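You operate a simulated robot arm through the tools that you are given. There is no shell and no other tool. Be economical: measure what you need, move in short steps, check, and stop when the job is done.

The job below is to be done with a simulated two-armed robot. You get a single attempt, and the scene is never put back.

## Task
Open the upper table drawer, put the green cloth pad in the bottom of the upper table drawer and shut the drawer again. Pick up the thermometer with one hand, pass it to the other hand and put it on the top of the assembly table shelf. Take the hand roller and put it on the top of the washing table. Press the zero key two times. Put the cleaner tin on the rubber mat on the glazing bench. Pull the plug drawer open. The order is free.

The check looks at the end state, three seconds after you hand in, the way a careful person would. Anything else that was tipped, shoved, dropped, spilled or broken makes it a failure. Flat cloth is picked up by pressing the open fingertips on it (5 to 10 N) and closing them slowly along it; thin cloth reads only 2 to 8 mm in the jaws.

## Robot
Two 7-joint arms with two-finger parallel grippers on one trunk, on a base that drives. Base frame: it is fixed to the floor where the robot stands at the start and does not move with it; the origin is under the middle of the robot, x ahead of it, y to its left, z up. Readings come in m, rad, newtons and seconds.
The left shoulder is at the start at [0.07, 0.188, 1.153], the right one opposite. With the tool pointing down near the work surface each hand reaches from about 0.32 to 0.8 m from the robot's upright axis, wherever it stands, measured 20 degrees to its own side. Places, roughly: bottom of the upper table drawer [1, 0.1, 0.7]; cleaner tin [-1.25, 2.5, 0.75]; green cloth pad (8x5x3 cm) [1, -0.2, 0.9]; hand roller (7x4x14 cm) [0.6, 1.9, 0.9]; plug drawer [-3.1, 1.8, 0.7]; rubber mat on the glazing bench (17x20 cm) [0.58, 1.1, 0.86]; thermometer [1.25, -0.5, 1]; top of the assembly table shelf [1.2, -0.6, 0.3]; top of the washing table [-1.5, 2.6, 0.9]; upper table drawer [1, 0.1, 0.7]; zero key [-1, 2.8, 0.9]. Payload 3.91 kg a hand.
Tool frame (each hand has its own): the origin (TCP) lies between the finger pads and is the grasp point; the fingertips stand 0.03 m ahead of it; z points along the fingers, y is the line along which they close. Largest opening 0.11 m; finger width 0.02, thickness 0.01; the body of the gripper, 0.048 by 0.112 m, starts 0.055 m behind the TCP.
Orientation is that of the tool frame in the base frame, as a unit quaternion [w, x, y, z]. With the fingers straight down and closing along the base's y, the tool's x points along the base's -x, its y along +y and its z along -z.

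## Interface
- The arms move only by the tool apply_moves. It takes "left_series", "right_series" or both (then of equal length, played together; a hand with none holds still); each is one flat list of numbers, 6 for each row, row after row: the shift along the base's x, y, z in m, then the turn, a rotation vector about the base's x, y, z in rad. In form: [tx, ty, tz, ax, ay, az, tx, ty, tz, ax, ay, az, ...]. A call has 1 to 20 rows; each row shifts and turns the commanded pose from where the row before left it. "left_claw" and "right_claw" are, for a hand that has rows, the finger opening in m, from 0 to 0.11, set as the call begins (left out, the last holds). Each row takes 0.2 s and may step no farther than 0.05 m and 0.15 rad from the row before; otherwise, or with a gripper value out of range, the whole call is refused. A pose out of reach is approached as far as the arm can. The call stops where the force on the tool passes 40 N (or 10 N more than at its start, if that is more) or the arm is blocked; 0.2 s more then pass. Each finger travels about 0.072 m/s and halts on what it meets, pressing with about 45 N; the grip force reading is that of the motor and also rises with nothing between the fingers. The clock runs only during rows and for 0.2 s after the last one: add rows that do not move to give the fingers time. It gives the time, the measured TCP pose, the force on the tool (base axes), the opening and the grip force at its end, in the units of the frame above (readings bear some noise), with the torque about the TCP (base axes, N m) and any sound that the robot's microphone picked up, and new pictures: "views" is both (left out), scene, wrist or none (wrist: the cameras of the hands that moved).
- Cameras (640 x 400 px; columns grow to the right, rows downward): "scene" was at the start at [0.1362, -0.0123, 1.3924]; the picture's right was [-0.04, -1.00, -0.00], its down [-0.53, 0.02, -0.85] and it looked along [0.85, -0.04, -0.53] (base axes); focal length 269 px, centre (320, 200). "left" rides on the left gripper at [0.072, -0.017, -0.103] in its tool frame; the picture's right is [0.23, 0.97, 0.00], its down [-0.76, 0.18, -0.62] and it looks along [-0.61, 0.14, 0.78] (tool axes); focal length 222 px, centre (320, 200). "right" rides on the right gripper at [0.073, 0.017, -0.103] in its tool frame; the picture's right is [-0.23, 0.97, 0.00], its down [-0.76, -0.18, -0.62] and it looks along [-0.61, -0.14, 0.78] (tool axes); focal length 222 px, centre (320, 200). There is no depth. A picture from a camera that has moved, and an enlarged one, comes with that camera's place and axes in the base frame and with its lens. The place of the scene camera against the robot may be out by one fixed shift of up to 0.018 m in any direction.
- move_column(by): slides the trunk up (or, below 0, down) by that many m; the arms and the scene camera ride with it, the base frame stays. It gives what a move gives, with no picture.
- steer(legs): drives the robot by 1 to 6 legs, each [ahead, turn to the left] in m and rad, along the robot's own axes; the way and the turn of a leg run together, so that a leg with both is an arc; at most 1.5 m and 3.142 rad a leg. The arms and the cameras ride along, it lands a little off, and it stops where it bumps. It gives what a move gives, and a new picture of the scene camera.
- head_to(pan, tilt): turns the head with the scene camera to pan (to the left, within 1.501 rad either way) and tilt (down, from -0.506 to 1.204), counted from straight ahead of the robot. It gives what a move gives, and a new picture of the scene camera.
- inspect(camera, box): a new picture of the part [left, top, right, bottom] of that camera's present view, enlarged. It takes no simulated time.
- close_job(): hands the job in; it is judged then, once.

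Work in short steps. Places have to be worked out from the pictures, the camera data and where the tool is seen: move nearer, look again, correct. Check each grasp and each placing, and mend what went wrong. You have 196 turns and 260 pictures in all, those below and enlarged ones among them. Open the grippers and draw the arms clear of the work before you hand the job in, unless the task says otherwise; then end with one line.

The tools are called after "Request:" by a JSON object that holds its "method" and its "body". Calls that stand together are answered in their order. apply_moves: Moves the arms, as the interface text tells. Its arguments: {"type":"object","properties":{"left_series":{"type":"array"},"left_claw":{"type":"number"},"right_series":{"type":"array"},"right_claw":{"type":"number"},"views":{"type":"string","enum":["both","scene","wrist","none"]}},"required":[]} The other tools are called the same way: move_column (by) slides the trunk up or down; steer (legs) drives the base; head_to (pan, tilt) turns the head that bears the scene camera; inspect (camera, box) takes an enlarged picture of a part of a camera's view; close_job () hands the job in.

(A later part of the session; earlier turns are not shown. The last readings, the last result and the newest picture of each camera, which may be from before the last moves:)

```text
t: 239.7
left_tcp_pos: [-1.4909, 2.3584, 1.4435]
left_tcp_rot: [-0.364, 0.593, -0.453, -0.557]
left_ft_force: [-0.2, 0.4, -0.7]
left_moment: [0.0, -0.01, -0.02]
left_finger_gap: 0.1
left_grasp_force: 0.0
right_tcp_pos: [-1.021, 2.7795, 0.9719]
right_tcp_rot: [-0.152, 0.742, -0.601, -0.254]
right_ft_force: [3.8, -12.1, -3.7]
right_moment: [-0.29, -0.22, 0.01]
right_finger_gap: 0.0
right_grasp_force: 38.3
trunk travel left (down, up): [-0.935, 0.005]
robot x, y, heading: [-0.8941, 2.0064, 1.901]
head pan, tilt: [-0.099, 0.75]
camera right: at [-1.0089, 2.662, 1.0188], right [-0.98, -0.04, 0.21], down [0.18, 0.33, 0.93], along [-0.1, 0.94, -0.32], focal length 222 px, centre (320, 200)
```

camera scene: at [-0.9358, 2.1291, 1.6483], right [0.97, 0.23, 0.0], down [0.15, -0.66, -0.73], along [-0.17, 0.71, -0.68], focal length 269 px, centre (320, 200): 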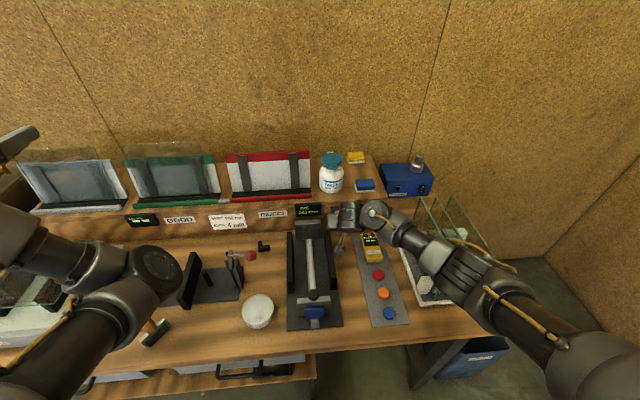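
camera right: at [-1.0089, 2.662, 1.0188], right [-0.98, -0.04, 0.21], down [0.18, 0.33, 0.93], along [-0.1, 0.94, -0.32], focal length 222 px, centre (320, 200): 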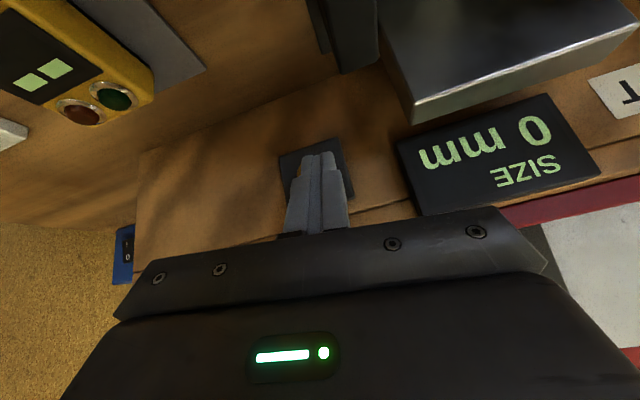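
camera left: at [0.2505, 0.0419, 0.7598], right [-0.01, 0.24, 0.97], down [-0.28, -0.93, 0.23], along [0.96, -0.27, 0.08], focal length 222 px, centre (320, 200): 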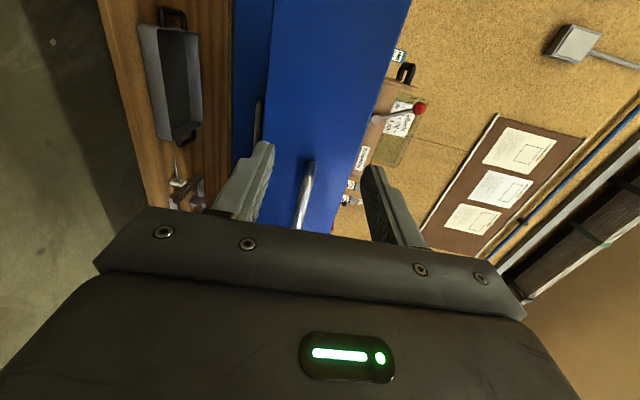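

One click heard, and the display shows 0 mm. I draw back 2 cm and press a second time.

Request:
{"method": "apply_moves", "body": {"right_series": [0.0069, -0.0188, 0, 0, 0, 0, 0, 0, 0, 0, 0, 0, 0, 0, 0, 0, 0, 0], "views": "none"}}

Request:
{"method": "apply_moves", "body": {"right_series": [-0.0055, 0.015, 0, 0, 0, 0, 0, 0, 0, 0, 0, 0], "views": "none"}}

```text
t: 240.5
left_tcp_pos: [-1.4922, 2.3613, 1.4421]
left_tcp_rot: [-0.364, 0.594, -0.454, -0.556]
left_ft_force: [-0.2, 0.5, 0.2]
left_moment: [-0.02, -0.03, 0.03]
left_finger_gap: 0.0999
left_grasp_force: 0.1
right_tcp_pos: [-1.0162, 2.7642, 0.972]
right_tcp_rot: [-0.151, 0.741, -0.602, -0.255]
right_ft_force: [-1.2, -0.6, -0.1]
right_moment: [-0.02, -0.01, -0.02]
right_finger_gap: 0.0002
right_grasp_force: 37.8
trunk travel left (down, up): [-0.935, 0.005]
robot x, y, heading: [-0.8994, 2.0086, 1.894]
head pan, tilt: [-0.099, 0.75]
```

```text
t: 241.1
left_tcp_pos: [-1.4916, 2.3601, 1.4427]
left_tcp_rot: [-0.364, 0.593, -0.453, -0.557]
left_ft_force: [-0.3, -1.0, -0.1]
left_moment: [0.01, -0.02, 0.01]
left_finger_gap: 0.1003
left_grasp_force: 0.1
right_tcp_pos: [-1.0214, 2.7784, 0.9713]
right_tcp_rot: [-0.152, 0.742, -0.601, -0.255]
right_ft_force: [1.4, -2.7, -0.8]
right_moment: [-0.05, -0.02, 0.0]
right_finger_gap: 0.0
right_grasp_force: 38.0
trunk travel left (down, up): [-0.935, 0.005]
robot x, y, heading: [-0.8979, 2.0111, 1.899]
head pan, tilt: [-0.099, 0.75]
heard: click
```

Second click heard. I withdraw, raise the hand and pitch the tool back down.

Request:
{"method": "apply_moves", "body": {"right_series": [0.0069, -0.0188, 0, 0, 0, 0, 0.0104, -0.028, 0, 0, 0, 0, 0.01, -0.02, 0.04, 0, 0, 0, 0, 0, 0.045, -0.117, -0.04, 0, 0, 0, 0.045, -0.117, -0.04, 0, 0, 0, 0, -0.117, -0.04, 0, 0, 0, 0, -0.117, -0.04, 0, 0, 0, 0, -0.107, -0.037, 0], "right_claw": 0.11}}

```text
t: 242.9
left_tcp_pos: [-1.4927, 2.3603, 1.4413]
left_tcp_rot: [-0.364, 0.594, -0.454, -0.556]
left_ft_force: [0.2, -1.0, 0.7]
left_moment: [0.0, 0.0, 0.02]
left_finger_gap: 0.1001
left_grasp_force: 0.0
right_tcp_pos: [-0.9947, 2.7118, 1.1015]
right_tcp_rot: [0.007, 0.776, -0.631, -0.001]
right_ft_force: [-0.5, 0.3, 0.4]
right_moment: [0.0, 0.0, -0.01]
right_finger_gap: 0.1098
right_grasp_force: 0.0
trunk travel left (down, up): [-0.935, 0.005]
robot x, y, heading: [-0.8957, 2.0088, 1.898]
head pan, tilt: [-0.099, 0.75]
camera scene: at [-0.9371, 2.1295, 1.6481], right [0.97, 0.23, 0.0], down [0.15, -0.66, -0.73], along [-0.16, 0.71, -0.68], focal length 269 px, centre (320, 200)
camera right: at [-0.9973, 2.6383, 1.2068], right [-1.0, 0.03, 0.01], down [0.03, 0.79, 0.61], along [0.01, 0.61, -0.79], focal length 222 px, centre (320, 200)
```

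scene: 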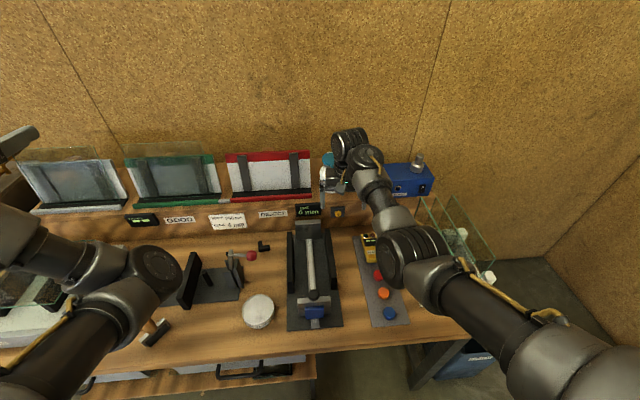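
right: 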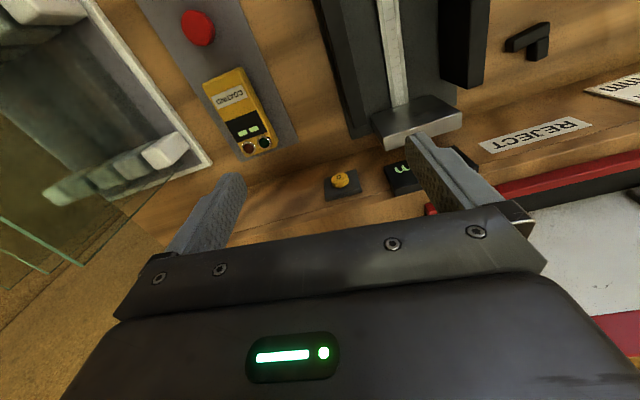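

Next the cleaner tin at about (-1.183,2.425). I draw the right hand in and up, then shift the base left a bit, keeping clear of the roller.

Request:
{"method": "apply_moves", "body": {"right_series": [0.0138, -0.0376, 0.014, 0, 0, 0, 0.0138, -0.0376, 0.014, 0, 0, 0, 0.0138, -0.0376, 0.014, 0, 0, 0, 0.0138, -0.0376, 0.014, 0, 0, 0, 0.0138, -0.0376, 0.014, 0, 0, 0], "views": "none"}}

Request:
{"method": "steer", "body": {"legs": [[-0.2, 0], [0, 1.57], [0.28, 0], [0, -1.55], [0.06, 0]]}}

Request:
{"method": "inspect", "body": {"camera": "right", "box": [0, 0, 640, 400]}}

```text
t: 244.1
left_tcp_pos: [-1.4918, 2.3604, 1.4424]
left_tcp_rot: [-0.363, 0.594, -0.453, -0.557]
left_ft_force: [0.0, 0.5, 0.6]
left_moment: [0.01, 0.03, 0.01]
left_finger_gap: 0.1004
left_grasp_force: 0.0
right_tcp_pos: [-0.9813, 2.6755, 1.115]
right_tcp_rot: [0.006, 0.774, -0.633, -0.002]
right_ft_force: [-14.4, -4.2, -8.5]
right_moment: [1.16, -1.78, -1.22]
right_finger_gap: 0.1106
right_grasp_force: 0.0
right hand out of reach, approached as far as the arm can: row 2, 3, 4, 5
trunk travel left (down, up): [-0.935, 0.005]
robot x, y, heading: [-0.9003, 2.0101, 1.899]
head pan, tilt: [-0.099, 0.75]
stopped in row 5 (right hand): the force on the tool passed its limit at 41 N (the readings are from after the stop); the commanded pose is now the measured one
```

```text
t: 245.1
left_tcp_pos: [-1.4797, 2.3272, 1.4384]
left_tcp_rot: [-0.362, 0.597, -0.457, -0.552]
left_ft_force: [0.8, -0.2, -0.8]
left_moment: [-0.03, 0.01, 0.04]
left_finger_gap: 0.1
left_grasp_force: 0.0
right_tcp_pos: [-0.9682, 2.6384, 1.1096]
right_tcp_rot: [0.007, 0.771, -0.636, -0.002]
right_ft_force: [-34.4, 10.9, -40.7]
right_moment: [2.12, -3.94, -2.74]
right_finger_gap: 0.11
right_grasp_force: 0.1
trunk travel left (down, up): [-0.935, 0.005]
robot x, y, heading: [-0.8811, 1.9589, 1.897]
head pan, tilt: [-0.099, 0.75]
stopped in leg 1: the force on the tool passed its limit at 46 N (the readings are from after the stop); the commanded pose is now the measured one
camera scene: at [-0.9273, 2.1033, 1.648], right [0.97, 0.23, 0.0], down [0.16, -0.67, -0.72], along [-0.16, 0.7, -0.69], focal length 269 px, centre (320, 200)
```

scene: 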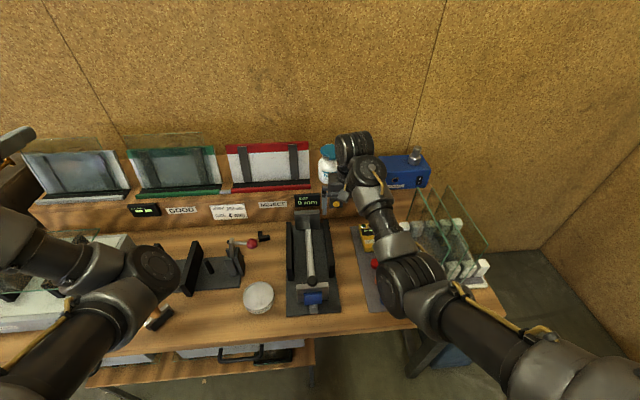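

```text
1.00 times, centred on (320, 200) of right (not enlarged: the box is as wide or as high as the picture)
camera zoom: at [-0.9716, 2.5653, 1.2148], right [-1.0, 0.04, 0.01], down [0.04, 0.79, 0.62], along [0.01, 0.62, -0.79], focal length 222 px, centre (320, 200)
```

zoom: 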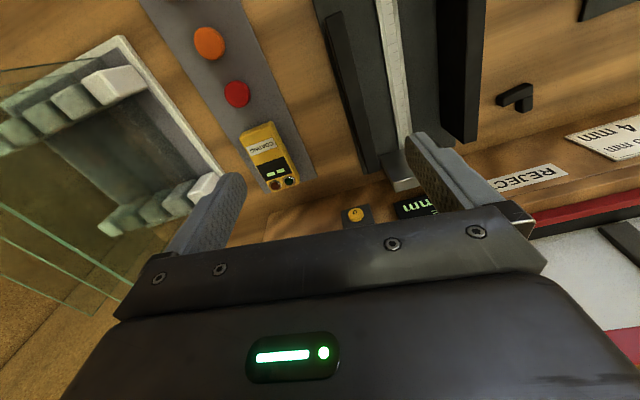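

The right forearm has also swung low and now touches its own gripper when the tool points straight down. A pitched tool is comfortable in that posture, so I pitch it up again to ~55° and work the tin that way.

Request:
{"method": "apply_moves", "body": {"right_series": [0, 0, 0, 0.117, 0.04, 0, 0, 0, 0, 0.117, 0.04, 0, 0, 0, 0, 0.117, 0.04, 0, 0, 0, 0.02, 0.117, 0.04, 0, 0, 0, 0.02, 0.117, 0.04, 0], "views": "scene"}}

```text
t: 246.3
left_tcp_pos: [-1.4736, 2.311, 1.4426]
left_tcp_rot: [-0.363, 0.594, -0.454, -0.556]
left_ft_force: [0.9, 0.5, -0.2]
left_moment: [0.01, 0.01, 0.0]
left_finger_gap: 0.1001
left_grasp_force: 0.0
right_tcp_pos: [-0.9645, 2.6266, 1.154]
right_tcp_rot: [-0.155, 0.737, -0.603, -0.262]
right_ft_force: [0.5, -0.7, -0.2]
right_moment: [-0.01, -0.01, 0.01]
right_finger_gap: 0.11
right_grasp_force: 0.0
trunk travel left (down, up): [-0.935, 0.005]
robot x, y, heading: [-0.8816, 1.9602, 1.898]
head pan, tilt: [-0.099, 0.75]
camera scene: at [-0.9191, 2.0818, 1.648], right [0.97, 0.23, 0.0], down [0.15, -0.67, -0.73], along [-0.17, 0.71, -0.68], focal length 269 px, centre (320, 200)
```

scene: 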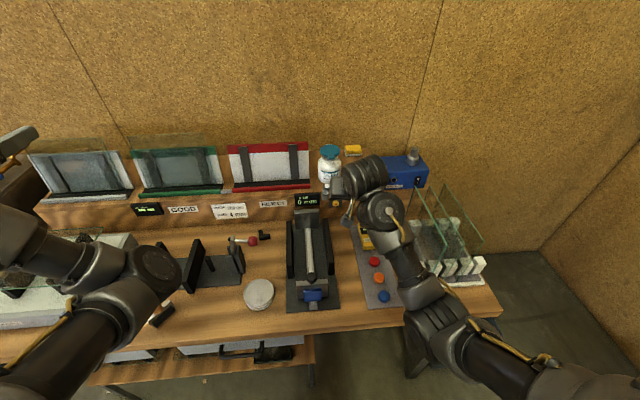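

Freed. Now I shift the base left to get the tin in front of the right hand.

Request:
{"method": "steer", "body": {"legs": [[-0.15, 0], [0, 1.57], [0.22, 0], [0, -1.55], [0.07, 0]]}}

Request:
{"method": "inspect", "body": {"camera": "right", "box": [0, 0, 640, 400]}}

```text
t: 248.2
left_tcp_pos: [-1.4295, 2.1526, 1.443]
left_tcp_rot: [-0.352, 0.601, -0.447, -0.562]
left_ft_force: [0.3, 0.7, 0.0]
left_moment: [0.0, 0.04, 0.04]
left_finger_gap: 0.1
left_grasp_force: 0.0
right_tcp_pos: [-0.93, 2.4831, 1.1533]
right_tcp_rot: [-0.148, 0.746, -0.593, -0.265]
right_ft_force: [-0.4, 1.2, -0.6]
right_moment: [-0.03, 0.04, 0.04]
right_finger_gap: 0.11
right_grasp_force: 0.0
trunk travel left (down, up): [-0.935, 0.005]
robot x, y, heading: [-0.83, 1.8162, 1.926]
head pan, tilt: [-0.099, 0.75]
stopped in leg 2: the robot was blocked; the commanded pose is now the measured one
camera scene: at [-0.8674, 1.9406, 1.6478], right [0.97, 0.25, -0.01], down [0.17, -0.66, -0.73], along [-0.19, 0.7, -0.68], focal length 269 px, centre (320, 200)
```

scene: 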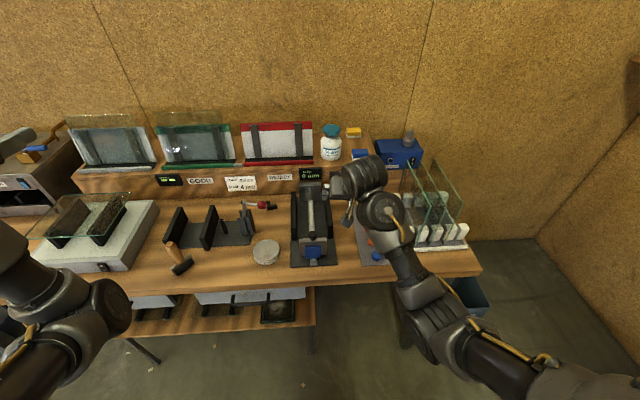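

```text
1.00 times, centred on (320, 200) of right (not enlarged: the box is as wide or as high as the picture)
camera zoom: at [-0.9127, 2.3646, 1.1979], right [-0.97, -0.06, 0.22], down [0.19, 0.33, 0.93], along [-0.13, 0.94, -0.31], focal length 222 px, centre (320, 200)
```

zoom: 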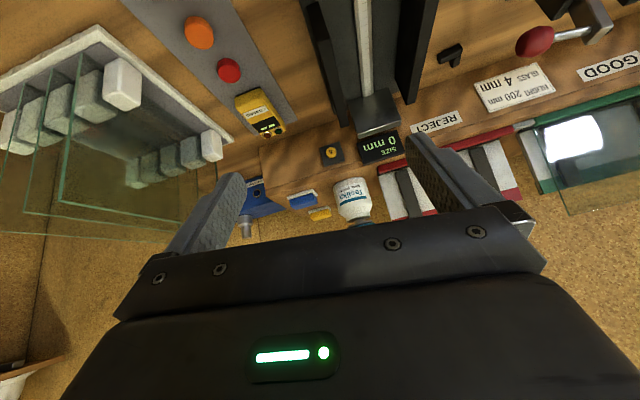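

The base reports it is blocked when turning; I look around it to see why.

Request:
{"method": "head_to", "body": {"pan": 1.4, "tilt": 0.9}}

Request:
{"method": "head_to", "body": {"pan": -1.45, "tilt": 0.9}}

```text
t: 249.8
left_tcp_pos: [-1.4359, 2.1458, 1.4422]
left_tcp_rot: [-0.353, 0.602, -0.445, -0.562]
left_ft_force: [-1.5, 1.0, -0.9]
left_moment: [0.02, 0.01, -0.01]
left_finger_gap: 0.1001
left_grasp_force: 0.0
right_tcp_pos: [-0.9344, 2.4778, 1.1557]
right_tcp_rot: [-0.151, 0.747, -0.592, -0.264]
right_ft_force: [0.0, 0.6, -1.0]
right_moment: [0.0, 0.03, -0.05]
right_finger_gap: 0.1101
right_grasp_force: 0.0
trunk travel left (down, up): [-0.935, 0.005]
robot x, y, heading: [-0.8332, 1.8177, 1.927]
head pan, tilt: [1.4, 0.901]
camera scene: at [-0.9274, 1.8398, 1.6363], right [-0.18, 0.98, 0.0], down [0.77, 0.14, -0.62], along [-0.61, -0.11, -0.78], focal length 269 px, centre (320, 200)
```

scene: 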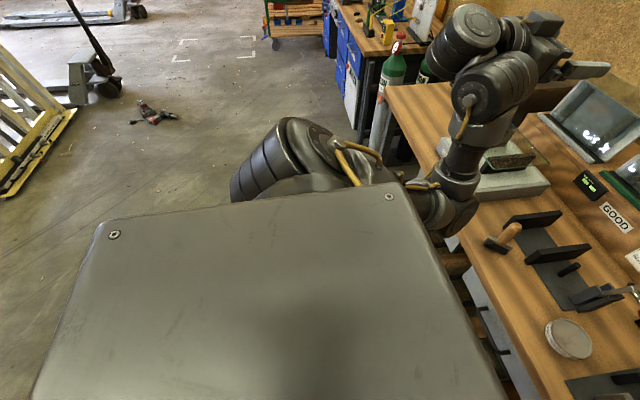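

```text
t: 252.3
left_tcp_pos: [-1.4365, 2.1457, 1.4423]
left_tcp_rot: [-0.353, 0.601, -0.445, -0.562]
left_ft_force: [0.2, -0.2, 0.0]
left_moment: [0.01, 0.02, 0.01]
left_finger_gap: 0.1
left_grasp_force: 0.1
right_tcp_pos: [-0.9344, 2.4783, 1.1551]
right_tcp_rot: [-0.151, 0.747, -0.592, -0.264]
right_ft_force: [-0.2, -1.0, 0.0]
right_moment: [-0.02, -0.02, 0.0]
right_finger_gap: 0.1103
right_grasp_force: 0.1
trunk travel left (down, up): [-0.935, 0.005]
robot x, y, heading: [-0.8307, 1.8136, 1.931]
head pan, tilt: [-1.45, 0.901]
camera scene: at [-0.7858, 1.8885, 1.6364], right [0.46, -0.89, 0.0], down [-0.7, -0.36, -0.62], along [0.55, 0.28, -0.78], focal length 269 px, centre (320, 200)
```

scene: 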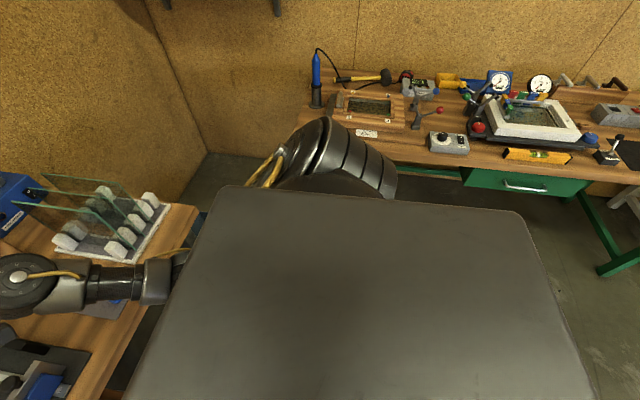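

Probably the low right elbow touched the table edge when turning. I back off farther before turning.

Request:
{"method": "steer", "body": {"legs": [[-0.35, 0], [0, 1.55], [0.24, 0], [0, -1.55]]}}

Request:
{"method": "head_to", "body": {"pan": -0.1, "tilt": 0.6}}

```text
t: 255.2
left_tcp_pos: [-1.3277, 1.7951, 1.4405]
left_tcp_rot: [-0.337, 0.611, -0.435, -0.569]
left_ft_force: [-0.1, -0.2, 0.5]
left_moment: [0.04, 0.0, 0.0]
left_finger_gap: 0.1003
left_grasp_force: 0.1
right_tcp_pos: [-0.8406, 2.1491, 1.1536]
right_tcp_rot: [-0.145, 0.759, -0.575, -0.268]
right_ft_force: [-0.7, 0.4, -0.3]
right_moment: [0.01, 0.05, -0.02]
right_finger_gap: 0.11
right_grasp_force: 0.0
trunk travel left (down, up): [-0.935, 0.005]
robot x, y, heading: [-0.7088, 1.4936, 1.968]
head pan, tilt: [-1.45, 0.901]
stopped in leg 2: the robot was blocked; the commanded pose is now the measured one
camera scene: at [-0.6661, 1.5671, 1.6361], right [0.5, -0.87, 0.0], down [-0.68, -0.39, -0.62], along [0.54, 0.31, -0.78], focal length 269 px, centre (320, 200)
```

scene: 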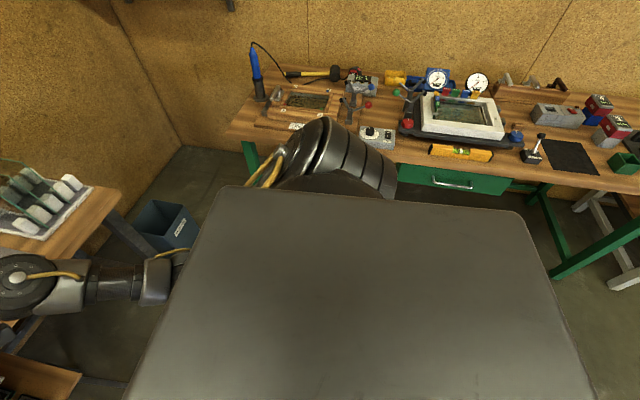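

```text
t: 256.6
left_tcp_pos: [-1.3309, 1.7915, 1.4408]
left_tcp_rot: [-0.338, 0.612, -0.433, -0.57]
left_ft_force: [0.4, 0.3, 0.2]
left_moment: [-0.01, -0.02, 0.02]
left_finger_gap: 0.1
left_grasp_force: 0.0
right_tcp_pos: [-0.8424, 2.1458, 1.1551]
right_tcp_rot: [-0.145, 0.759, -0.575, -0.267]
right_ft_force: [-1.0, 0.2, -0.3]
right_moment: [0.01, 0.0, 0.04]
right_finger_gap: 0.1101
right_grasp_force: 0.1
trunk travel left (down, up): [-0.935, 0.005]
robot x, y, heading: [-0.7113, 1.4917, 1.97]
head pan, tilt: [-0.099, 0.6]
camera scene: at [-0.7598, 1.6109, 1.6611], right [0.96, 0.29, 0.0], down [0.17, -0.54, -0.82], along [-0.24, 0.79, -0.57], focal length 269 px, centre (320, 200)
```

scene: 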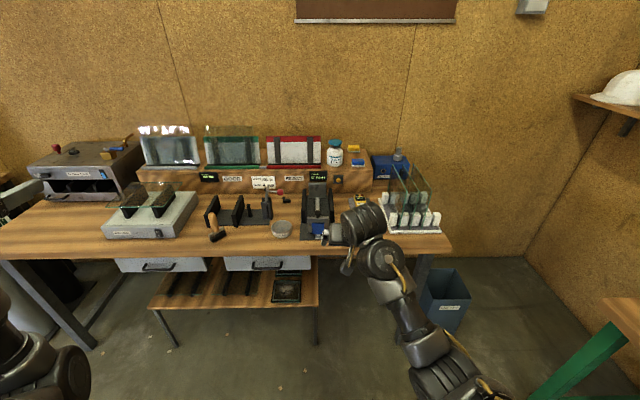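

Blocked again far from the table, so it is likely an arm leaning on the robot's own body. I extend the right arm a bit outward and retry the turn.

Request:
{"method": "apply_moves", "body": {"right_series": [0.02, 0.035, 0.02, 0, 0, 0, 0.02, 0.035, 0.02, 0, 0, 0], "views": "none"}}

Request:
{"method": "steer", "body": {"legs": [[0, 0.6]]}}

```text
t: 257.2
left_tcp_pos: [-1.3291, 1.7934, 1.4406]
left_tcp_rot: [-0.338, 0.612, -0.434, -0.569]
left_ft_force: [0.4, 0.1, 0.4]
left_moment: [0.02, 0.01, 0.03]
left_finger_gap: 0.0999
left_grasp_force: 0.2
right_tcp_pos: [-0.8018, 2.216, 1.1927]
right_tcp_rot: [-0.144, 0.76, -0.575, -0.267]
right_ft_force: [0.2, 0.2, -0.1]
right_moment: [0.01, -0.01, 0.03]
right_finger_gap: 0.1102
right_grasp_force: 0.0
trunk travel left (down, up): [-0.935, 0.005]
robot x, y, heading: [-0.7089, 1.4913, 1.97]
head pan, tilt: [-0.099, 0.6]
```

```text
t: 259.3
left_tcp_pos: [-1.3929, 1.3927, 1.4407]
left_tcp_rot: [-0.154, 0.712, -0.234, -0.644]
left_ft_force: [0.4, -0.2, 0.2]
left_moment: [0.01, 0.02, 0.04]
left_finger_gap: 0.1002
left_grasp_force: 0.0
right_tcp_pos: [-1.1941, 2.0396, 1.1955]
right_tcp_rot: [-0.06, 0.895, -0.326, -0.298]
right_ft_force: [0.2, 0.0, 0.4]
right_moment: [0.01, -0.01, 0.0]
right_finger_gap: 0.11
right_grasp_force: 0.0
trunk travel left (down, up): [-0.935, 0.005]
robot x, y, heading: [-0.7089, 1.4882, 2.569]
head pan, tilt: [-0.099, 0.6]
camera scene: at [-0.8246, 1.5639, 1.6611], right [0.62, 0.78, 0.0], down [0.44, -0.35, -0.82], along [-0.64, 0.52, -0.57], focal length 269 px, centre (320, 200)
```

scene: 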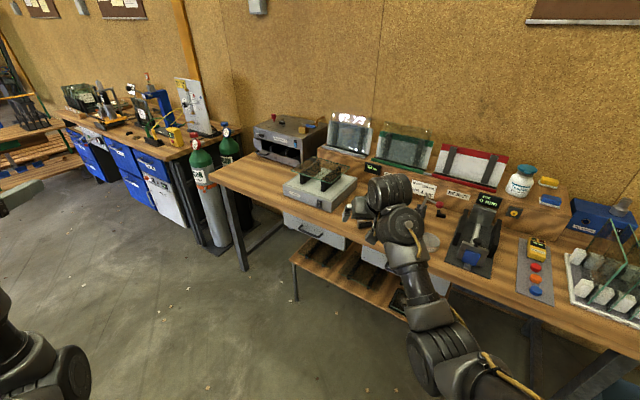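

Turning works now. I drive to the stand in front of the tin.

Request:
{"method": "steer", "body": {"legs": [[0, -0.18], [0.47, 0], [0, -0.47]]}}

Request:
{"method": "head_to", "body": {"pan": -0.05, "tilt": 0.9}}

```text
t: 264.2
left_tcp_pos: [-1.6565, 2.1456, 1.439]
left_tcp_rot: [-0.353, 0.6, -0.449, -0.56]
left_ft_force: [-0.2, -0.1, -0.5]
left_moment: [0.01, 0.0, 0.0]
left_finger_gap: 0.0998
left_grasp_force: 0.1
right_tcp_pos: [-1.1087, 2.5433, 1.1938]
right_tcp_rot: [-0.152, 0.744, -0.595, -0.262]
right_ft_force: [0.0, 0.2, -0.5]
right_moment: [-0.01, 0.02, 0.0]
right_finger_gap: 0.1098
right_grasp_force: 0.1
trunk travel left (down, up): [-0.935, 0.005]
robot x, y, heading: [-1.0486, 1.8122, 1.917]
head pan, tilt: [-0.099, 0.6]
camera scene: at [-1.0964, 1.9366, 1.6611], right [0.97, 0.25, 0.0], down [0.14, -0.55, -0.82], along [-0.2, 0.8, -0.57], focal length 269 px, centre (320, 200)
```

scene: 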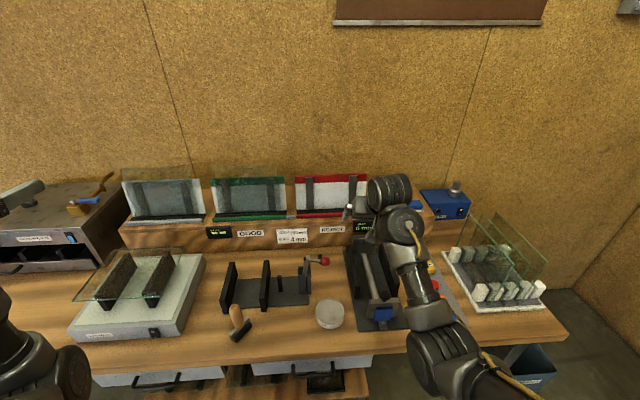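

```text
t: 265.0
left_tcp_pos: [-1.6541, 2.1459, 1.442]
left_tcp_rot: [-0.352, 0.6, -0.449, -0.561]
left_ft_force: [-0.3, 0.7, -0.9]
left_moment: [-0.01, 0.02, 0.0]
left_finger_gap: 0.1001
left_grasp_force: 0.0
right_tcp_pos: [-1.107, 2.5428, 1.1933]
right_tcp_rot: [-0.151, 0.745, -0.594, -0.263]
right_ft_force: [-1.6, -0.1, -0.2]
right_moment: [-0.05, -0.03, 0.01]
right_finger_gap: 0.1098
right_grasp_force: 0.1
trunk travel left (down, up): [-0.935, 0.005]
robot x, y, heading: [-1.0481, 1.8119, 1.923]
head pan, tilt: [-0.051, 0.901]
camera scene: at [-1.095, 1.9238, 1.6364], right [0.96, 0.29, 0.0], down [0.23, -0.75, -0.62], along [-0.18, 0.59, -0.78], focal length 269 px, centre (320, 200)
```

scene: 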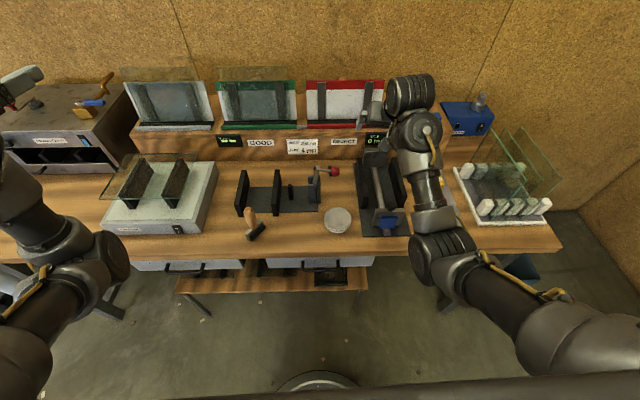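

Tin at about (-1.183,2.418). I move the open right hand over it, still high, and check through the wrist camera.

Request:
{"method": "apply_moves", "body": {"right_series": [-0.0145, -0.0267, -0.035, 0, 0, 0, -0.0145, -0.0267, -0.035, 0, 0, 0, -0.0145, -0.0267, -0.035, 0, 0, 0, -0.0145, -0.0267, -0.035, 0, 0, 0, -0.0145, -0.0267, -0.035, 0, 0, 0]}}

```text
t: 266.2
left_tcp_pos: [-1.6561, 2.1468, 1.4405]
left_tcp_rot: [-0.353, 0.6, -0.449, -0.56]
left_ft_force: [0.3, -0.8, -0.7]
left_moment: [-0.03, 0.0, 0.01]
left_finger_gap: 0.1
left_grasp_force: 0.1
right_tcp_pos: [-1.1797, 2.4104, 1.0187]
right_tcp_rot: [-0.153, 0.744, -0.595, -0.264]
right_ft_force: [0.0, 0.1, 0.5]
right_moment: [0.02, 0.02, -0.03]
right_finger_gap: 0.1099
right_grasp_force: 0.1
trunk travel left (down, up): [-0.935, 0.005]
robot x, y, heading: [-1.0546, 1.8112, 1.916]
head pan, tilt: [-0.051, 0.901]
camera scene: at [-1.0958, 1.9228, 1.6364], right [0.96, 0.29, 0.0], down [0.23, -0.75, -0.62], along [-0.18, 0.59, -0.78], focal length 269 px, centre (320, 200)
camera right: at [-1.1648, 2.2905, 1.0643], right [-0.97, -0.06, 0.22], down [0.19, 0.32, 0.93], along [-0.12, 0.95, -0.3], focal length 222 px, centre (320, 200)
```

scene: 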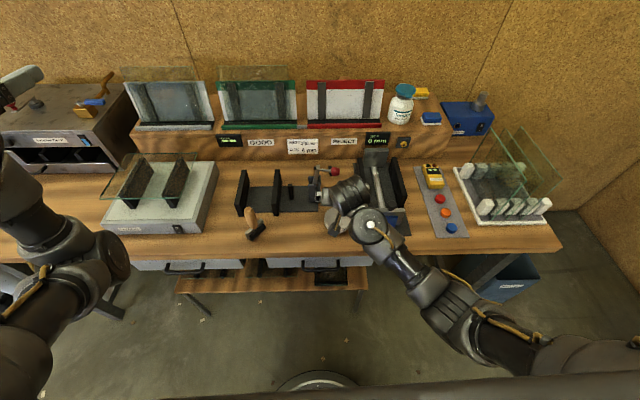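
right: 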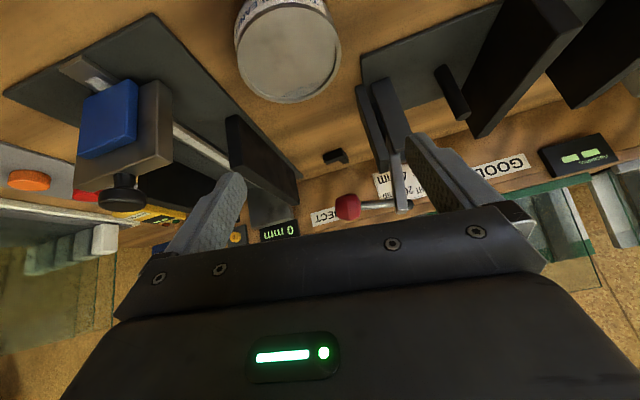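

The wrist view gives the tin at (-1.182,2.411). The gauge plate is ~1 cm from the finger path, so I set the opening to 10.2 cm and descend.

Request:
{"method": "apply_moves", "body": {"right_series": [0.001, -0.008, -0.035, 0, 0, 0, 0, 0, -0.035, 0, 0, 0, 0, 0, -0.02, 0, 0, 0, 0, 0, 0, 0, 0, 0], "right_claw": 0.103}}

```text
t: 267.2
left_tcp_pos: [-1.6555, 2.1456, 1.4414]
left_tcp_rot: [-0.352, 0.6, -0.449, -0.56]
left_ft_force: [0.8, -0.4, -0.2]
left_moment: [-0.02, 0.02, -0.02]
left_finger_gap: 0.1003
left_grasp_force: 0.1
right_tcp_pos: [-1.1806, 2.4008, 0.9294]
right_tcp_rot: [-0.152, 0.745, -0.594, -0.264]
right_ft_force: [-0.1, 0.1, 0.0]
right_moment: [0.02, 0.02, -0.02]
right_finger_gap: 0.1032
right_grasp_force: 0.0
trunk travel left (down, up): [-0.935, 0.005]
robot x, y, heading: [-1.055, 1.8093, 1.919]
head pan, tilt: [-0.051, 0.901]
camera scene: at [-1.0953, 1.9231, 1.6364], right [0.96, 0.29, 0.0], down [0.23, -0.75, -0.62], along [-0.18, 0.59, -0.78], focal length 269 px, centre (320, 200)
camera right: at [-1.1641, 2.2827, 0.9743], right [-0.97, -0.06, 0.21], down [0.19, 0.32, 0.93], along [-0.12, 0.95, -0.3], focal length 222 px, centre (320, 200)
```

scene: 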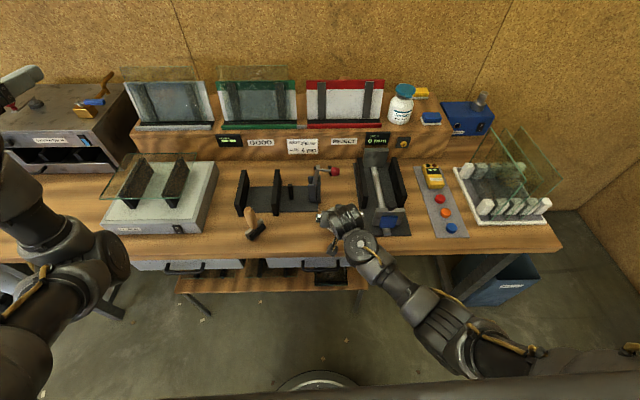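
right: 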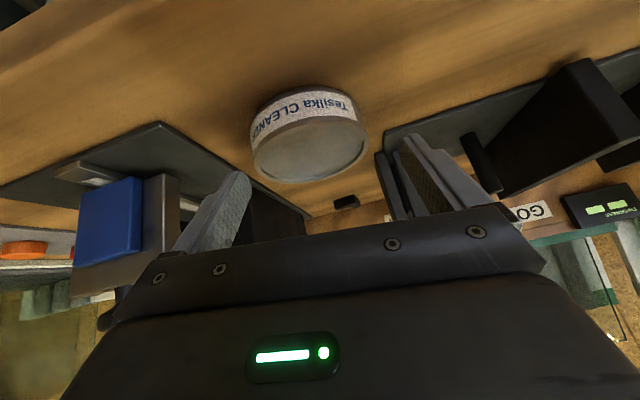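

Centred. I descend the last 2 cm and close.

Request:
{"method": "apply_moves", "body": {"right_series": [0, 0.002, -0.012, 0, 0, 0, 0, 0, -0.008, 0, 0, 0, 0, 0, 0, 0, 0, 0], "views": "none"}}

Request:
{"method": "apply_moves", "body": {"right_series": [0, 0, 0, 0, 0, 0, 0, 0, 0, 0, 0, 0, 0, 0, 0, 0, 0, 0], "right_claw": 0.07, "views": "wrist"}}

```text
t: 268.0
left_tcp_pos: [-1.6561, 2.148, 1.4412]
left_tcp_rot: [-0.353, 0.6, -0.45, -0.56]
left_ft_force: [0.1, 0.0, 1.2]
left_moment: [0.02, 0.0, -0.03]
left_finger_gap: 0.1004
left_grasp_force: 0.0
right_tcp_pos: [-1.1803, 2.4045, 0.9086]
right_tcp_rot: [-0.152, 0.744, -0.595, -0.263]
right_ft_force: [-0.5, -0.1, -1.0]
right_moment: [-0.01, 0.0, 0.01]
right_finger_gap: 0.1032
right_grasp_force: 0.2
trunk travel left (down, up): [-0.935, 0.005]
robot x, y, heading: [-1.0511, 1.8119, 1.919]
head pan, tilt: [-0.051, 0.901]
```

```text
t: 268.8
left_tcp_pos: [-1.6556, 2.1469, 1.4399]
left_tcp_rot: [-0.352, 0.601, -0.448, -0.56]
left_ft_force: [0.7, -0.5, 0.0]
left_moment: [0.01, -0.01, 0.01]
left_finger_gap: 0.1001
left_grasp_force: 0.0
right_tcp_pos: [-1.18, 2.4034, 0.9091]
right_tcp_rot: [-0.152, 0.745, -0.594, -0.263]
right_ft_force: [-1.1, 0.1, -0.7]
right_moment: [-0.01, -0.02, -0.03]
right_finger_gap: 0.0702
right_grasp_force: 0.0
trunk travel left (down, up): [-0.935, 0.005]
robot x, y, heading: [-1.0522, 1.8117, 1.917]
head pan, tilt: [-0.051, 0.901]
camera right: at [-1.1644, 2.2854, 0.9536], right [-0.98, -0.06, 0.21], down [0.18, 0.32, 0.93], along [-0.12, 0.94, -0.3], focal length 222 px, centre (320, 200)
```

right: 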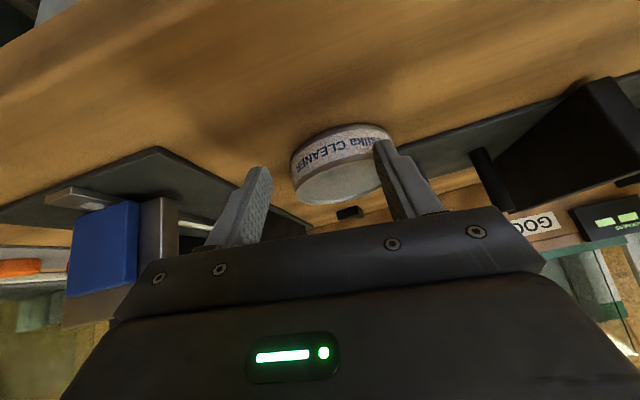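

The fingers closed without load: the tin's top is lower (≈0.885) than I assumed, so they skimmed over it. I open again, rise 3 cm and look.

Request:
{"method": "apply_moves", "body": {"right_series": [0, 0, 0, 0, 0, 0, 0, 0, 0, 0, 0, 0, 0, 0, 0.03, 0, 0, 0], "right_claw": 0.103}}

Request:
{"method": "inspect", "body": {"camera": "scene", "box": [290, 180, 418, 260]}}

```text
t: 269.6
left_tcp_pos: [-1.6554, 2.1471, 1.4415]
left_tcp_rot: [-0.353, 0.6, -0.449, -0.561]
left_ft_force: [-0.7, 0.7, 0.0]
left_moment: [-0.05, 0.0, 0.02]
left_finger_gap: 0.0998
left_grasp_force: 0.0
right_tcp_pos: [-1.179, 2.4018, 0.9395]
right_tcp_rot: [-0.151, 0.744, -0.595, -0.263]
right_ft_force: [0.0, 0.7, 0.0]
right_moment: [-0.01, 0.0, -0.01]
right_finger_gap: 0.103
right_grasp_force: 0.0
trunk travel left (down, up): [-0.935, 0.005]
robot x, y, heading: [-1.0509, 1.81, 1.917]
head pan, tilt: [-0.051, 0.901]
camera scene: at [-1.0956, 1.9226, 1.6364], right [0.96, 0.29, 0.0], down [0.23, -0.75, -0.62], along [-0.18, 0.59, -0.78], focal length 269 px, centre (320, 200)
camera right: at [-1.1639, 2.284, 0.9846], right [-0.97, -0.06, 0.21], down [0.19, 0.32, 0.93], along [-0.12, 0.95, -0.3], focal length 222 px, centre (320, 200)
```

scene: 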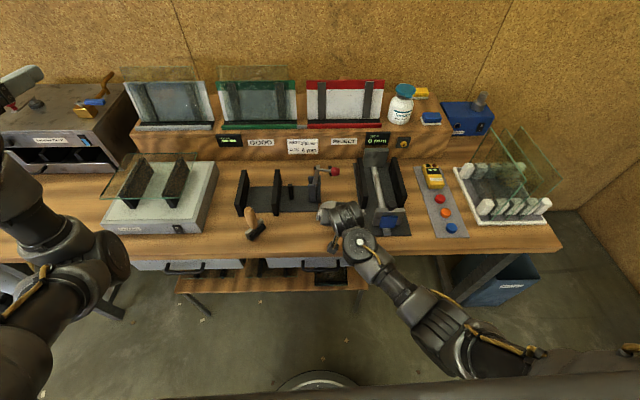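
right: 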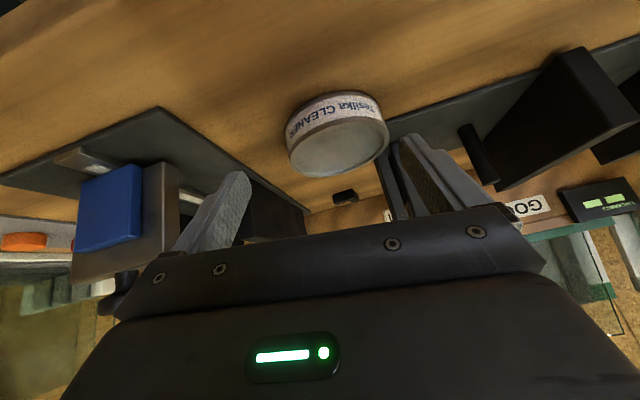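

```text
5.00 times, centred on (354, 220) of scene
camera zoom: at [-1.0956, 1.9226, 1.6364], right [0.96, 0.29, 0.0], down [0.23, -0.75, -0.62], along [-0.18, 0.59, -0.78], focal length 1347 px, centre (150, 100)
```

zoom: 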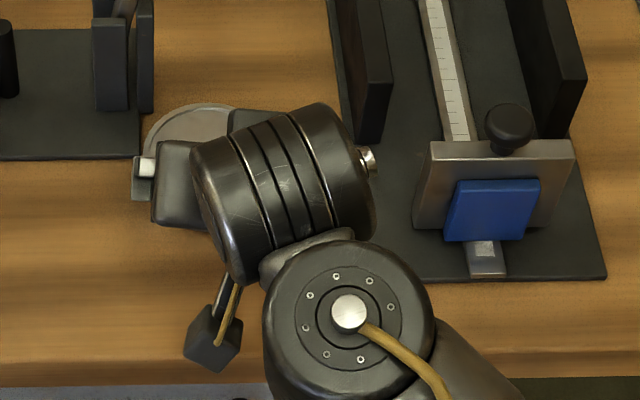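

The tin was pushed to about (-1.213,2.453), against the rack's corner. I'll hook behind it with slightly open fingertips and draw it back toward me. First I go up and over it.

Request:
{"method": "apply_moves", "body": {"right_series": [0, 0, 0.03, 0, 0, 0, -0.0187, 0.0372, 0.005, 0, 0, 0, -0.0187, 0.0372, 0, 0, 0, 0, -0.0187, 0.0372, 0, 0, 0, 0, 0, 0, 0, 0, 0, 0], "right_claw": 0.04}}

```text
t: 270.8
left_tcp_pos: [-1.6547, 2.1478, 1.4408]
left_tcp_rot: [-0.352, 0.6, -0.449, -0.561]
left_ft_force: [-0.1, 0.2, -0.1]
left_moment: [0.01, -0.01, 0.02]
left_finger_gap: 0.0998
left_grasp_force: 0.0
right_tcp_pos: [-1.2352, 2.5158, 0.9744]
right_tcp_rot: [-0.152, 0.744, -0.595, -0.264]
right_ft_force: [3.3, 1.7, 1.0]
right_moment: [0.06, -0.04, -0.09]
right_finger_gap: 0.0388
right_grasp_force: 0.0
trunk travel left (down, up): [-0.935, 0.005]
robot x, y, heading: [-1.0479, 1.8116, 1.919]
head pan, tilt: [-0.051, 0.901]
camera scene: at [-1.0949, 1.9237, 1.6363], right [0.96, 0.29, 0.0], down [0.23, -0.75, -0.62], along [-0.18, 0.59, -0.78], focal length 269 px, centre (320, 200)
camera right: at [-1.2197, 2.3971, 1.0191], right [-0.97, -0.06, 0.22], down [0.19, 0.32, 0.93], along [-0.12, 0.95, -0.3], focal length 222 px, centre (320, 200)
```

scene: 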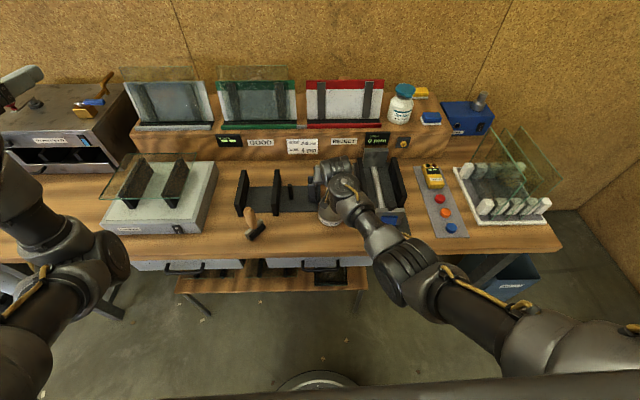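
right: 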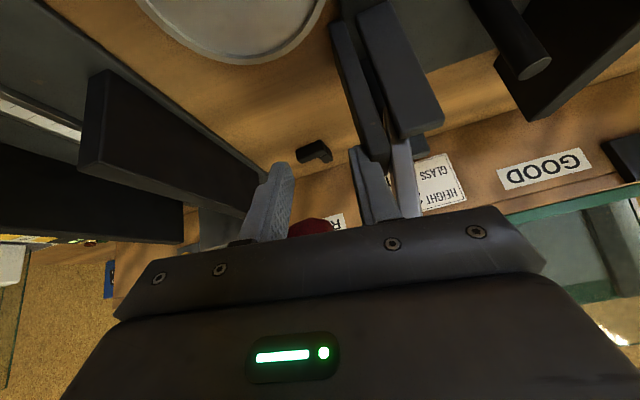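

The left fingertip touches the small lever behind the tin. I back straight out upwards, moving slightly right.

Request:
{"method": "apply_moves", "body": {"right_series": [0.012, 0.004, 0.0, 0, 0, 0, 0.004, -0.01, 0.03, 0, 0, 0, 0.012, -0.035, 0.02, 0, 0, 0, 0.012, -0.035, 0, 0, 0, 0]}}

Request:
{"method": "inspect", "body": {"camera": "scene", "box": [270, 150, 430, 250]}}

```text
t: 271.8
left_tcp_pos: [-1.653, 2.146, 1.4408]
left_tcp_rot: [-0.353, 0.6, -0.449, -0.561]
left_ft_force: [0.1, -0.1, 0.7]
left_moment: [0.01, -0.01, 0.03]
left_finger_gap: 0.0999
left_grasp_force: 0.0
right_tcp_pos: [-1.1951, 2.4373, 1.0261]
right_tcp_rot: [-0.151, 0.745, -0.594, -0.264]
right_ft_force: [-0.4, -0.1, -0.1]
right_moment: [-0.02, 0.01, 0.03]
right_finger_gap: 0.04
right_grasp_force: 0.0
trunk travel left (down, up): [-0.935, 0.005]
robot x, y, heading: [-1.053, 1.8129, 1.921]
head pan, tilt: [-0.051, 0.901]
camera scene: at [-1.094, 1.9224, 1.6365], right [0.96, 0.29, 0.0], down [0.23, -0.75, -0.62], along [-0.18, 0.59, -0.78], focal length 269 px, centre (320, 200)
camera right: at [-1.1794, 2.3192, 1.0703], right [-0.97, -0.06, 0.22], down [0.19, 0.32, 0.93], along [-0.12, 0.95, -0.3], focal length 222 px, centre (320, 200)
```

scene: 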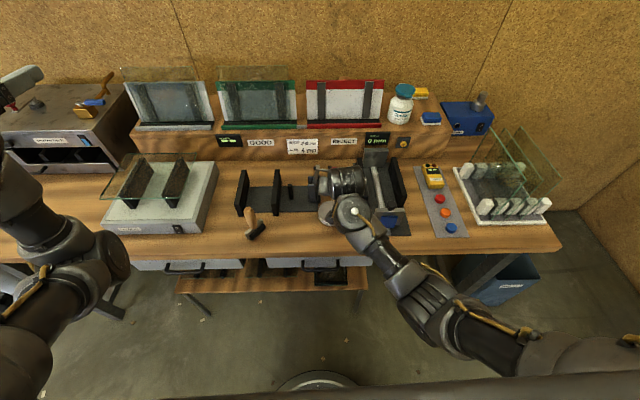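
right: 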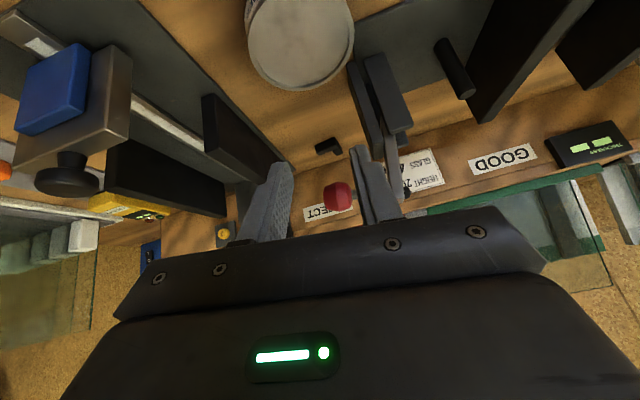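

```text
4.00 times, centred on (350, 200) of scene
camera zoom: at [-1.094, 1.9224, 1.6365], right [0.96, 0.29, 0.0], down [0.23, -0.75, -0.62], along [-0.18, 0.59, -0.78], focal length 1078 px, centre (200, 200)
```

zoom: 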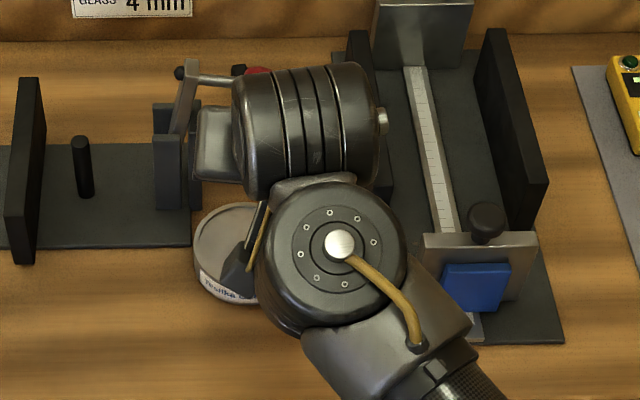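

The lever looks undisturbed. The tin lies just in front-right of the rack corner at (-1.213,2.452); gripping slightly forward keeps the left finger in front of the rack. I open fully and lower over it.

Request:
{"method": "apply_moves", "body": {"right_series": [-0.011, -0.002, 0, 0, 0, 0, 0, 0, 0, 0, 0, 0, 0, 0, -0.04, 0, 0, 0, 0, 0, -0.035, 0, 0, 0, 0, 0, 0, 0, 0, 0], "right_claw": 0.109, "views": "wrist"}}

```text
t: 273.0
left_tcp_pos: [-1.6553, 2.1471, 1.4408]
left_tcp_rot: [-0.352, 0.601, -0.448, -0.561]
left_ft_force: [0.6, 0.2, -0.5]
left_moment: [0.04, -0.02, -0.01]
left_finger_gap: 0.1001
left_grasp_force: 0.0
right_tcp_pos: [-1.2059, 2.4356, 0.9486]
right_tcp_rot: [-0.151, 0.745, -0.594, -0.263]
right_ft_force: [0.3, -0.4, -0.8]
right_moment: [-0.04, -0.02, -0.02]
right_finger_gap: 0.1089
right_grasp_force: 0.0
trunk travel left (down, up): [-0.935, 0.005]
robot x, y, heading: [-1.055, 1.814, 1.919]
head pan, tilt: [-0.051, 0.901]
camera right: at [-1.1911, 2.3178, 0.9935], right [-0.97, -0.06, 0.22], down [0.19, 0.32, 0.93], along [-0.12, 0.95, -0.3], focal length 222 px, centre (320, 200)
```

right: 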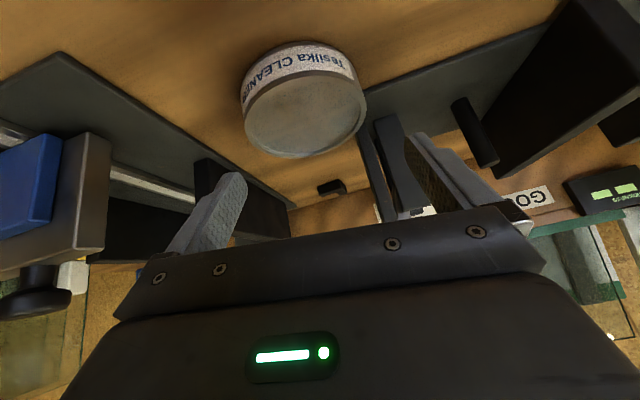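

Still consistent. I lower slowly to z≈0.893.

Request:
{"method": "apply_moves", "body": {"right_series": [0, 0, -0.025, 0, 0, 0, 0, 0, -0.015, 0, 0, 0, 0, 0, -0.012, 0, 0, 0, 0, 0, 0, 0, 0, 0], "views": "wrist"}}

```text
t: 274.0
left_tcp_pos: [-1.6559, 2.1455, 1.4411]
left_tcp_rot: [-0.353, 0.6, -0.449, -0.56]
left_ft_force: [0.1, 0.4, 0.0]
left_moment: [0.04, 0.02, 0.0]
left_finger_gap: 0.1
left_grasp_force: 0.1
right_tcp_pos: [-1.207, 2.436, 0.8967]
right_tcp_rot: [-0.152, 0.744, -0.595, -0.263]
right_ft_force: [1.1, -0.1, 1.3]
right_moment: [0.03, 0.0, 0.01]
right_finger_gap: 0.1092
right_grasp_force: 0.1
trunk travel left (down, up): [-0.935, 0.005]
robot x, y, heading: [-1.052, 1.8116, 1.916]
head pan, tilt: [-0.051, 0.901]
camera right: at [-1.1917, 2.318, 0.942], right [-0.97, -0.06, 0.21], down [0.19, 0.32, 0.93], along [-0.12, 0.95, -0.3], focal length 222 px, centre (320, 200)
```

right: 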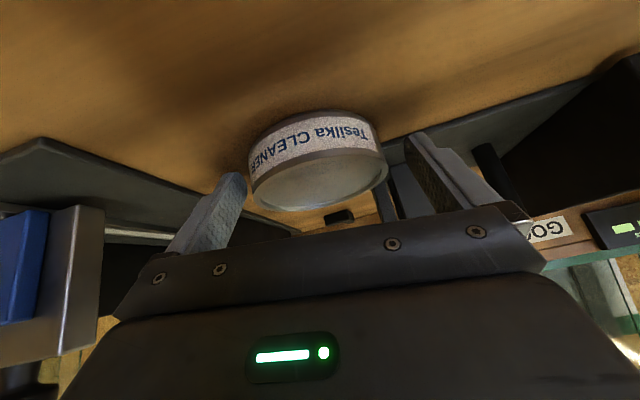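

Fingers straddle the tin. I go 8 mm lower for a better hold, then close.

Request:
{"method": "apply_moves", "body": {"right_series": [0, 0, -0.008, 0, 0, 0, 0, 0, 0, 0, 0, 0], "views": "none"}}

Request:
{"method": "apply_moves", "body": {"right_series": [0, 0, 0, 0, 0, 0, 0, 0, 0, 0, 0, 0, 0, 0, 0, 0, 0, 0], "right_claw": 0.05, "views": "wrist"}}

```text
t: 274.6
left_tcp_pos: [-1.6545, 2.141, 1.4426]
left_tcp_rot: [-0.353, 0.6, -0.447, -0.562]
left_ft_force: [0.0, -0.2, -0.1]
left_moment: [-0.05, -0.01, 0.0]
left_finger_gap: 0.1001
left_grasp_force: 0.1
right_tcp_pos: [-1.2069, 2.4368, 0.8959]
right_tcp_rot: [-0.154, 0.743, -0.593, -0.269]
right_ft_force: [2.8, 0.9, 30.2]
right_moment: [0.73, -1.72, 0.0]
right_finger_gap: 0.1093
right_grasp_force: 0.9
trunk travel left (down, up): [-0.935, 0.005]
robot x, y, heading: [-1.0502, 1.8116, 1.916]
head pan, tilt: [-0.051, 0.901]
```

```text
t: 275.0
left_tcp_pos: [-1.6532, 2.1466, 1.4418]
left_tcp_rot: [-0.353, 0.599, -0.449, -0.561]
left_ft_force: [-0.6, -0.1, 0.1]
left_moment: [0.01, 0.01, -0.02]
left_finger_gap: 0.1001
left_grasp_force: 0.1
right_tcp_pos: [-1.2028, 2.4435, 0.8939]
right_tcp_rot: [-0.157, 0.74, -0.597, -0.268]
right_ft_force: [3.3, 0.4, 16.1]
right_moment: [-0.29, -0.41, 0.01]
right_finger_gap: 0.0899
right_grasp_force: 39.8
trunk travel left (down, up): [-0.935, 0.005]
robot x, y, heading: [-1.054, 1.8124, 1.918]
head pan, tilt: [-0.051, 0.901]
stopped in row 2 (right hand): the force on the tool passed its limit at 48 N (the readings are from after the stop); the commanded pose is now the measured one
camera right: at [-1.1872, 2.3235, 0.9377], right [-0.97, -0.05, 0.22], down [0.19, 0.31, 0.93], along [-0.11, 0.95, -0.29], focal length 222 px, centre (320, 200)
```

right: 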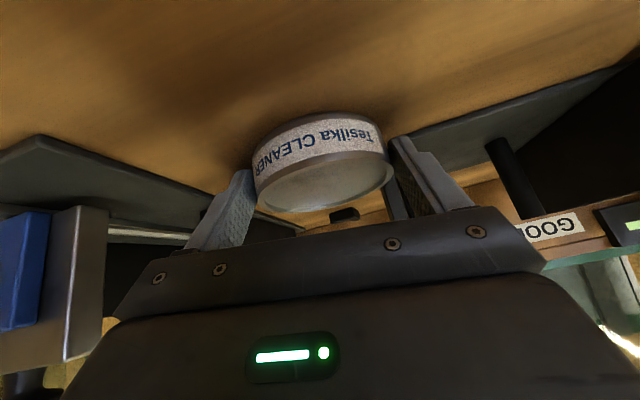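

The tips touched the table (z≈0.865) and the fingers stopped at 89.9 mm on the tin. I let the grip settle and lift 3 cm.

Request:
{"method": "apply_moves", "body": {"right_series": [0, 0, 0.004, 0, 0, 0, 0, 0, 0.004, 0, 0, 0, 0, 0, 0.012, 0, 0, 0, 0, 0, 0.02, 0, 0, 0], "right_claw": 0.05, "views": "wrist"}}

```text
t: 276.0
left_tcp_pos: [-1.6544, 2.1478, 1.44]
left_tcp_rot: [-0.353, 0.6, -0.45, -0.56]
left_ft_force: [-0.7, 0.6, -0.5]
left_moment: [0.0, 0.0, -0.03]
left_finger_gap: 0.1001
left_grasp_force: 0.0
right_tcp_pos: [-1.2021, 2.4418, 0.9296]
right_tcp_rot: [-0.156, 0.741, -0.597, -0.265]
right_ft_force: [0.5, 0.3, -2.2]
right_moment: [-0.02, 0.02, -0.03]
right_finger_gap: 0.0897
right_grasp_force: 45.3
trunk travel left (down, up): [-0.935, 0.005]
robot x, y, heading: [-1.0541, 1.8135, 1.917]
head pan, tilt: [-0.051, 0.901]
camera right: at [-1.1878, 2.3223, 0.9749], right [-0.98, -0.05, 0.21], down [0.19, 0.31, 0.93], along [-0.11, 0.95, -0.3], focal length 222 px, centre (320, 200)
```

right: 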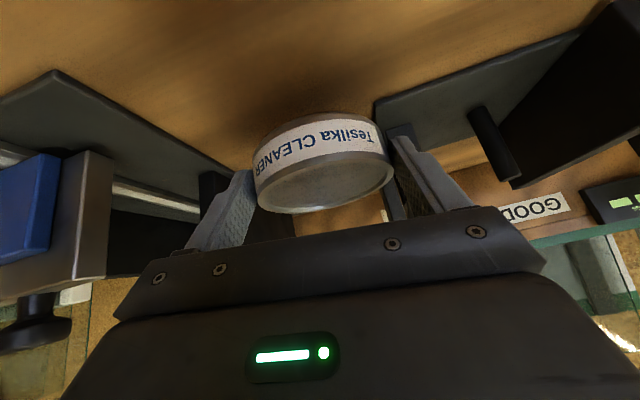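

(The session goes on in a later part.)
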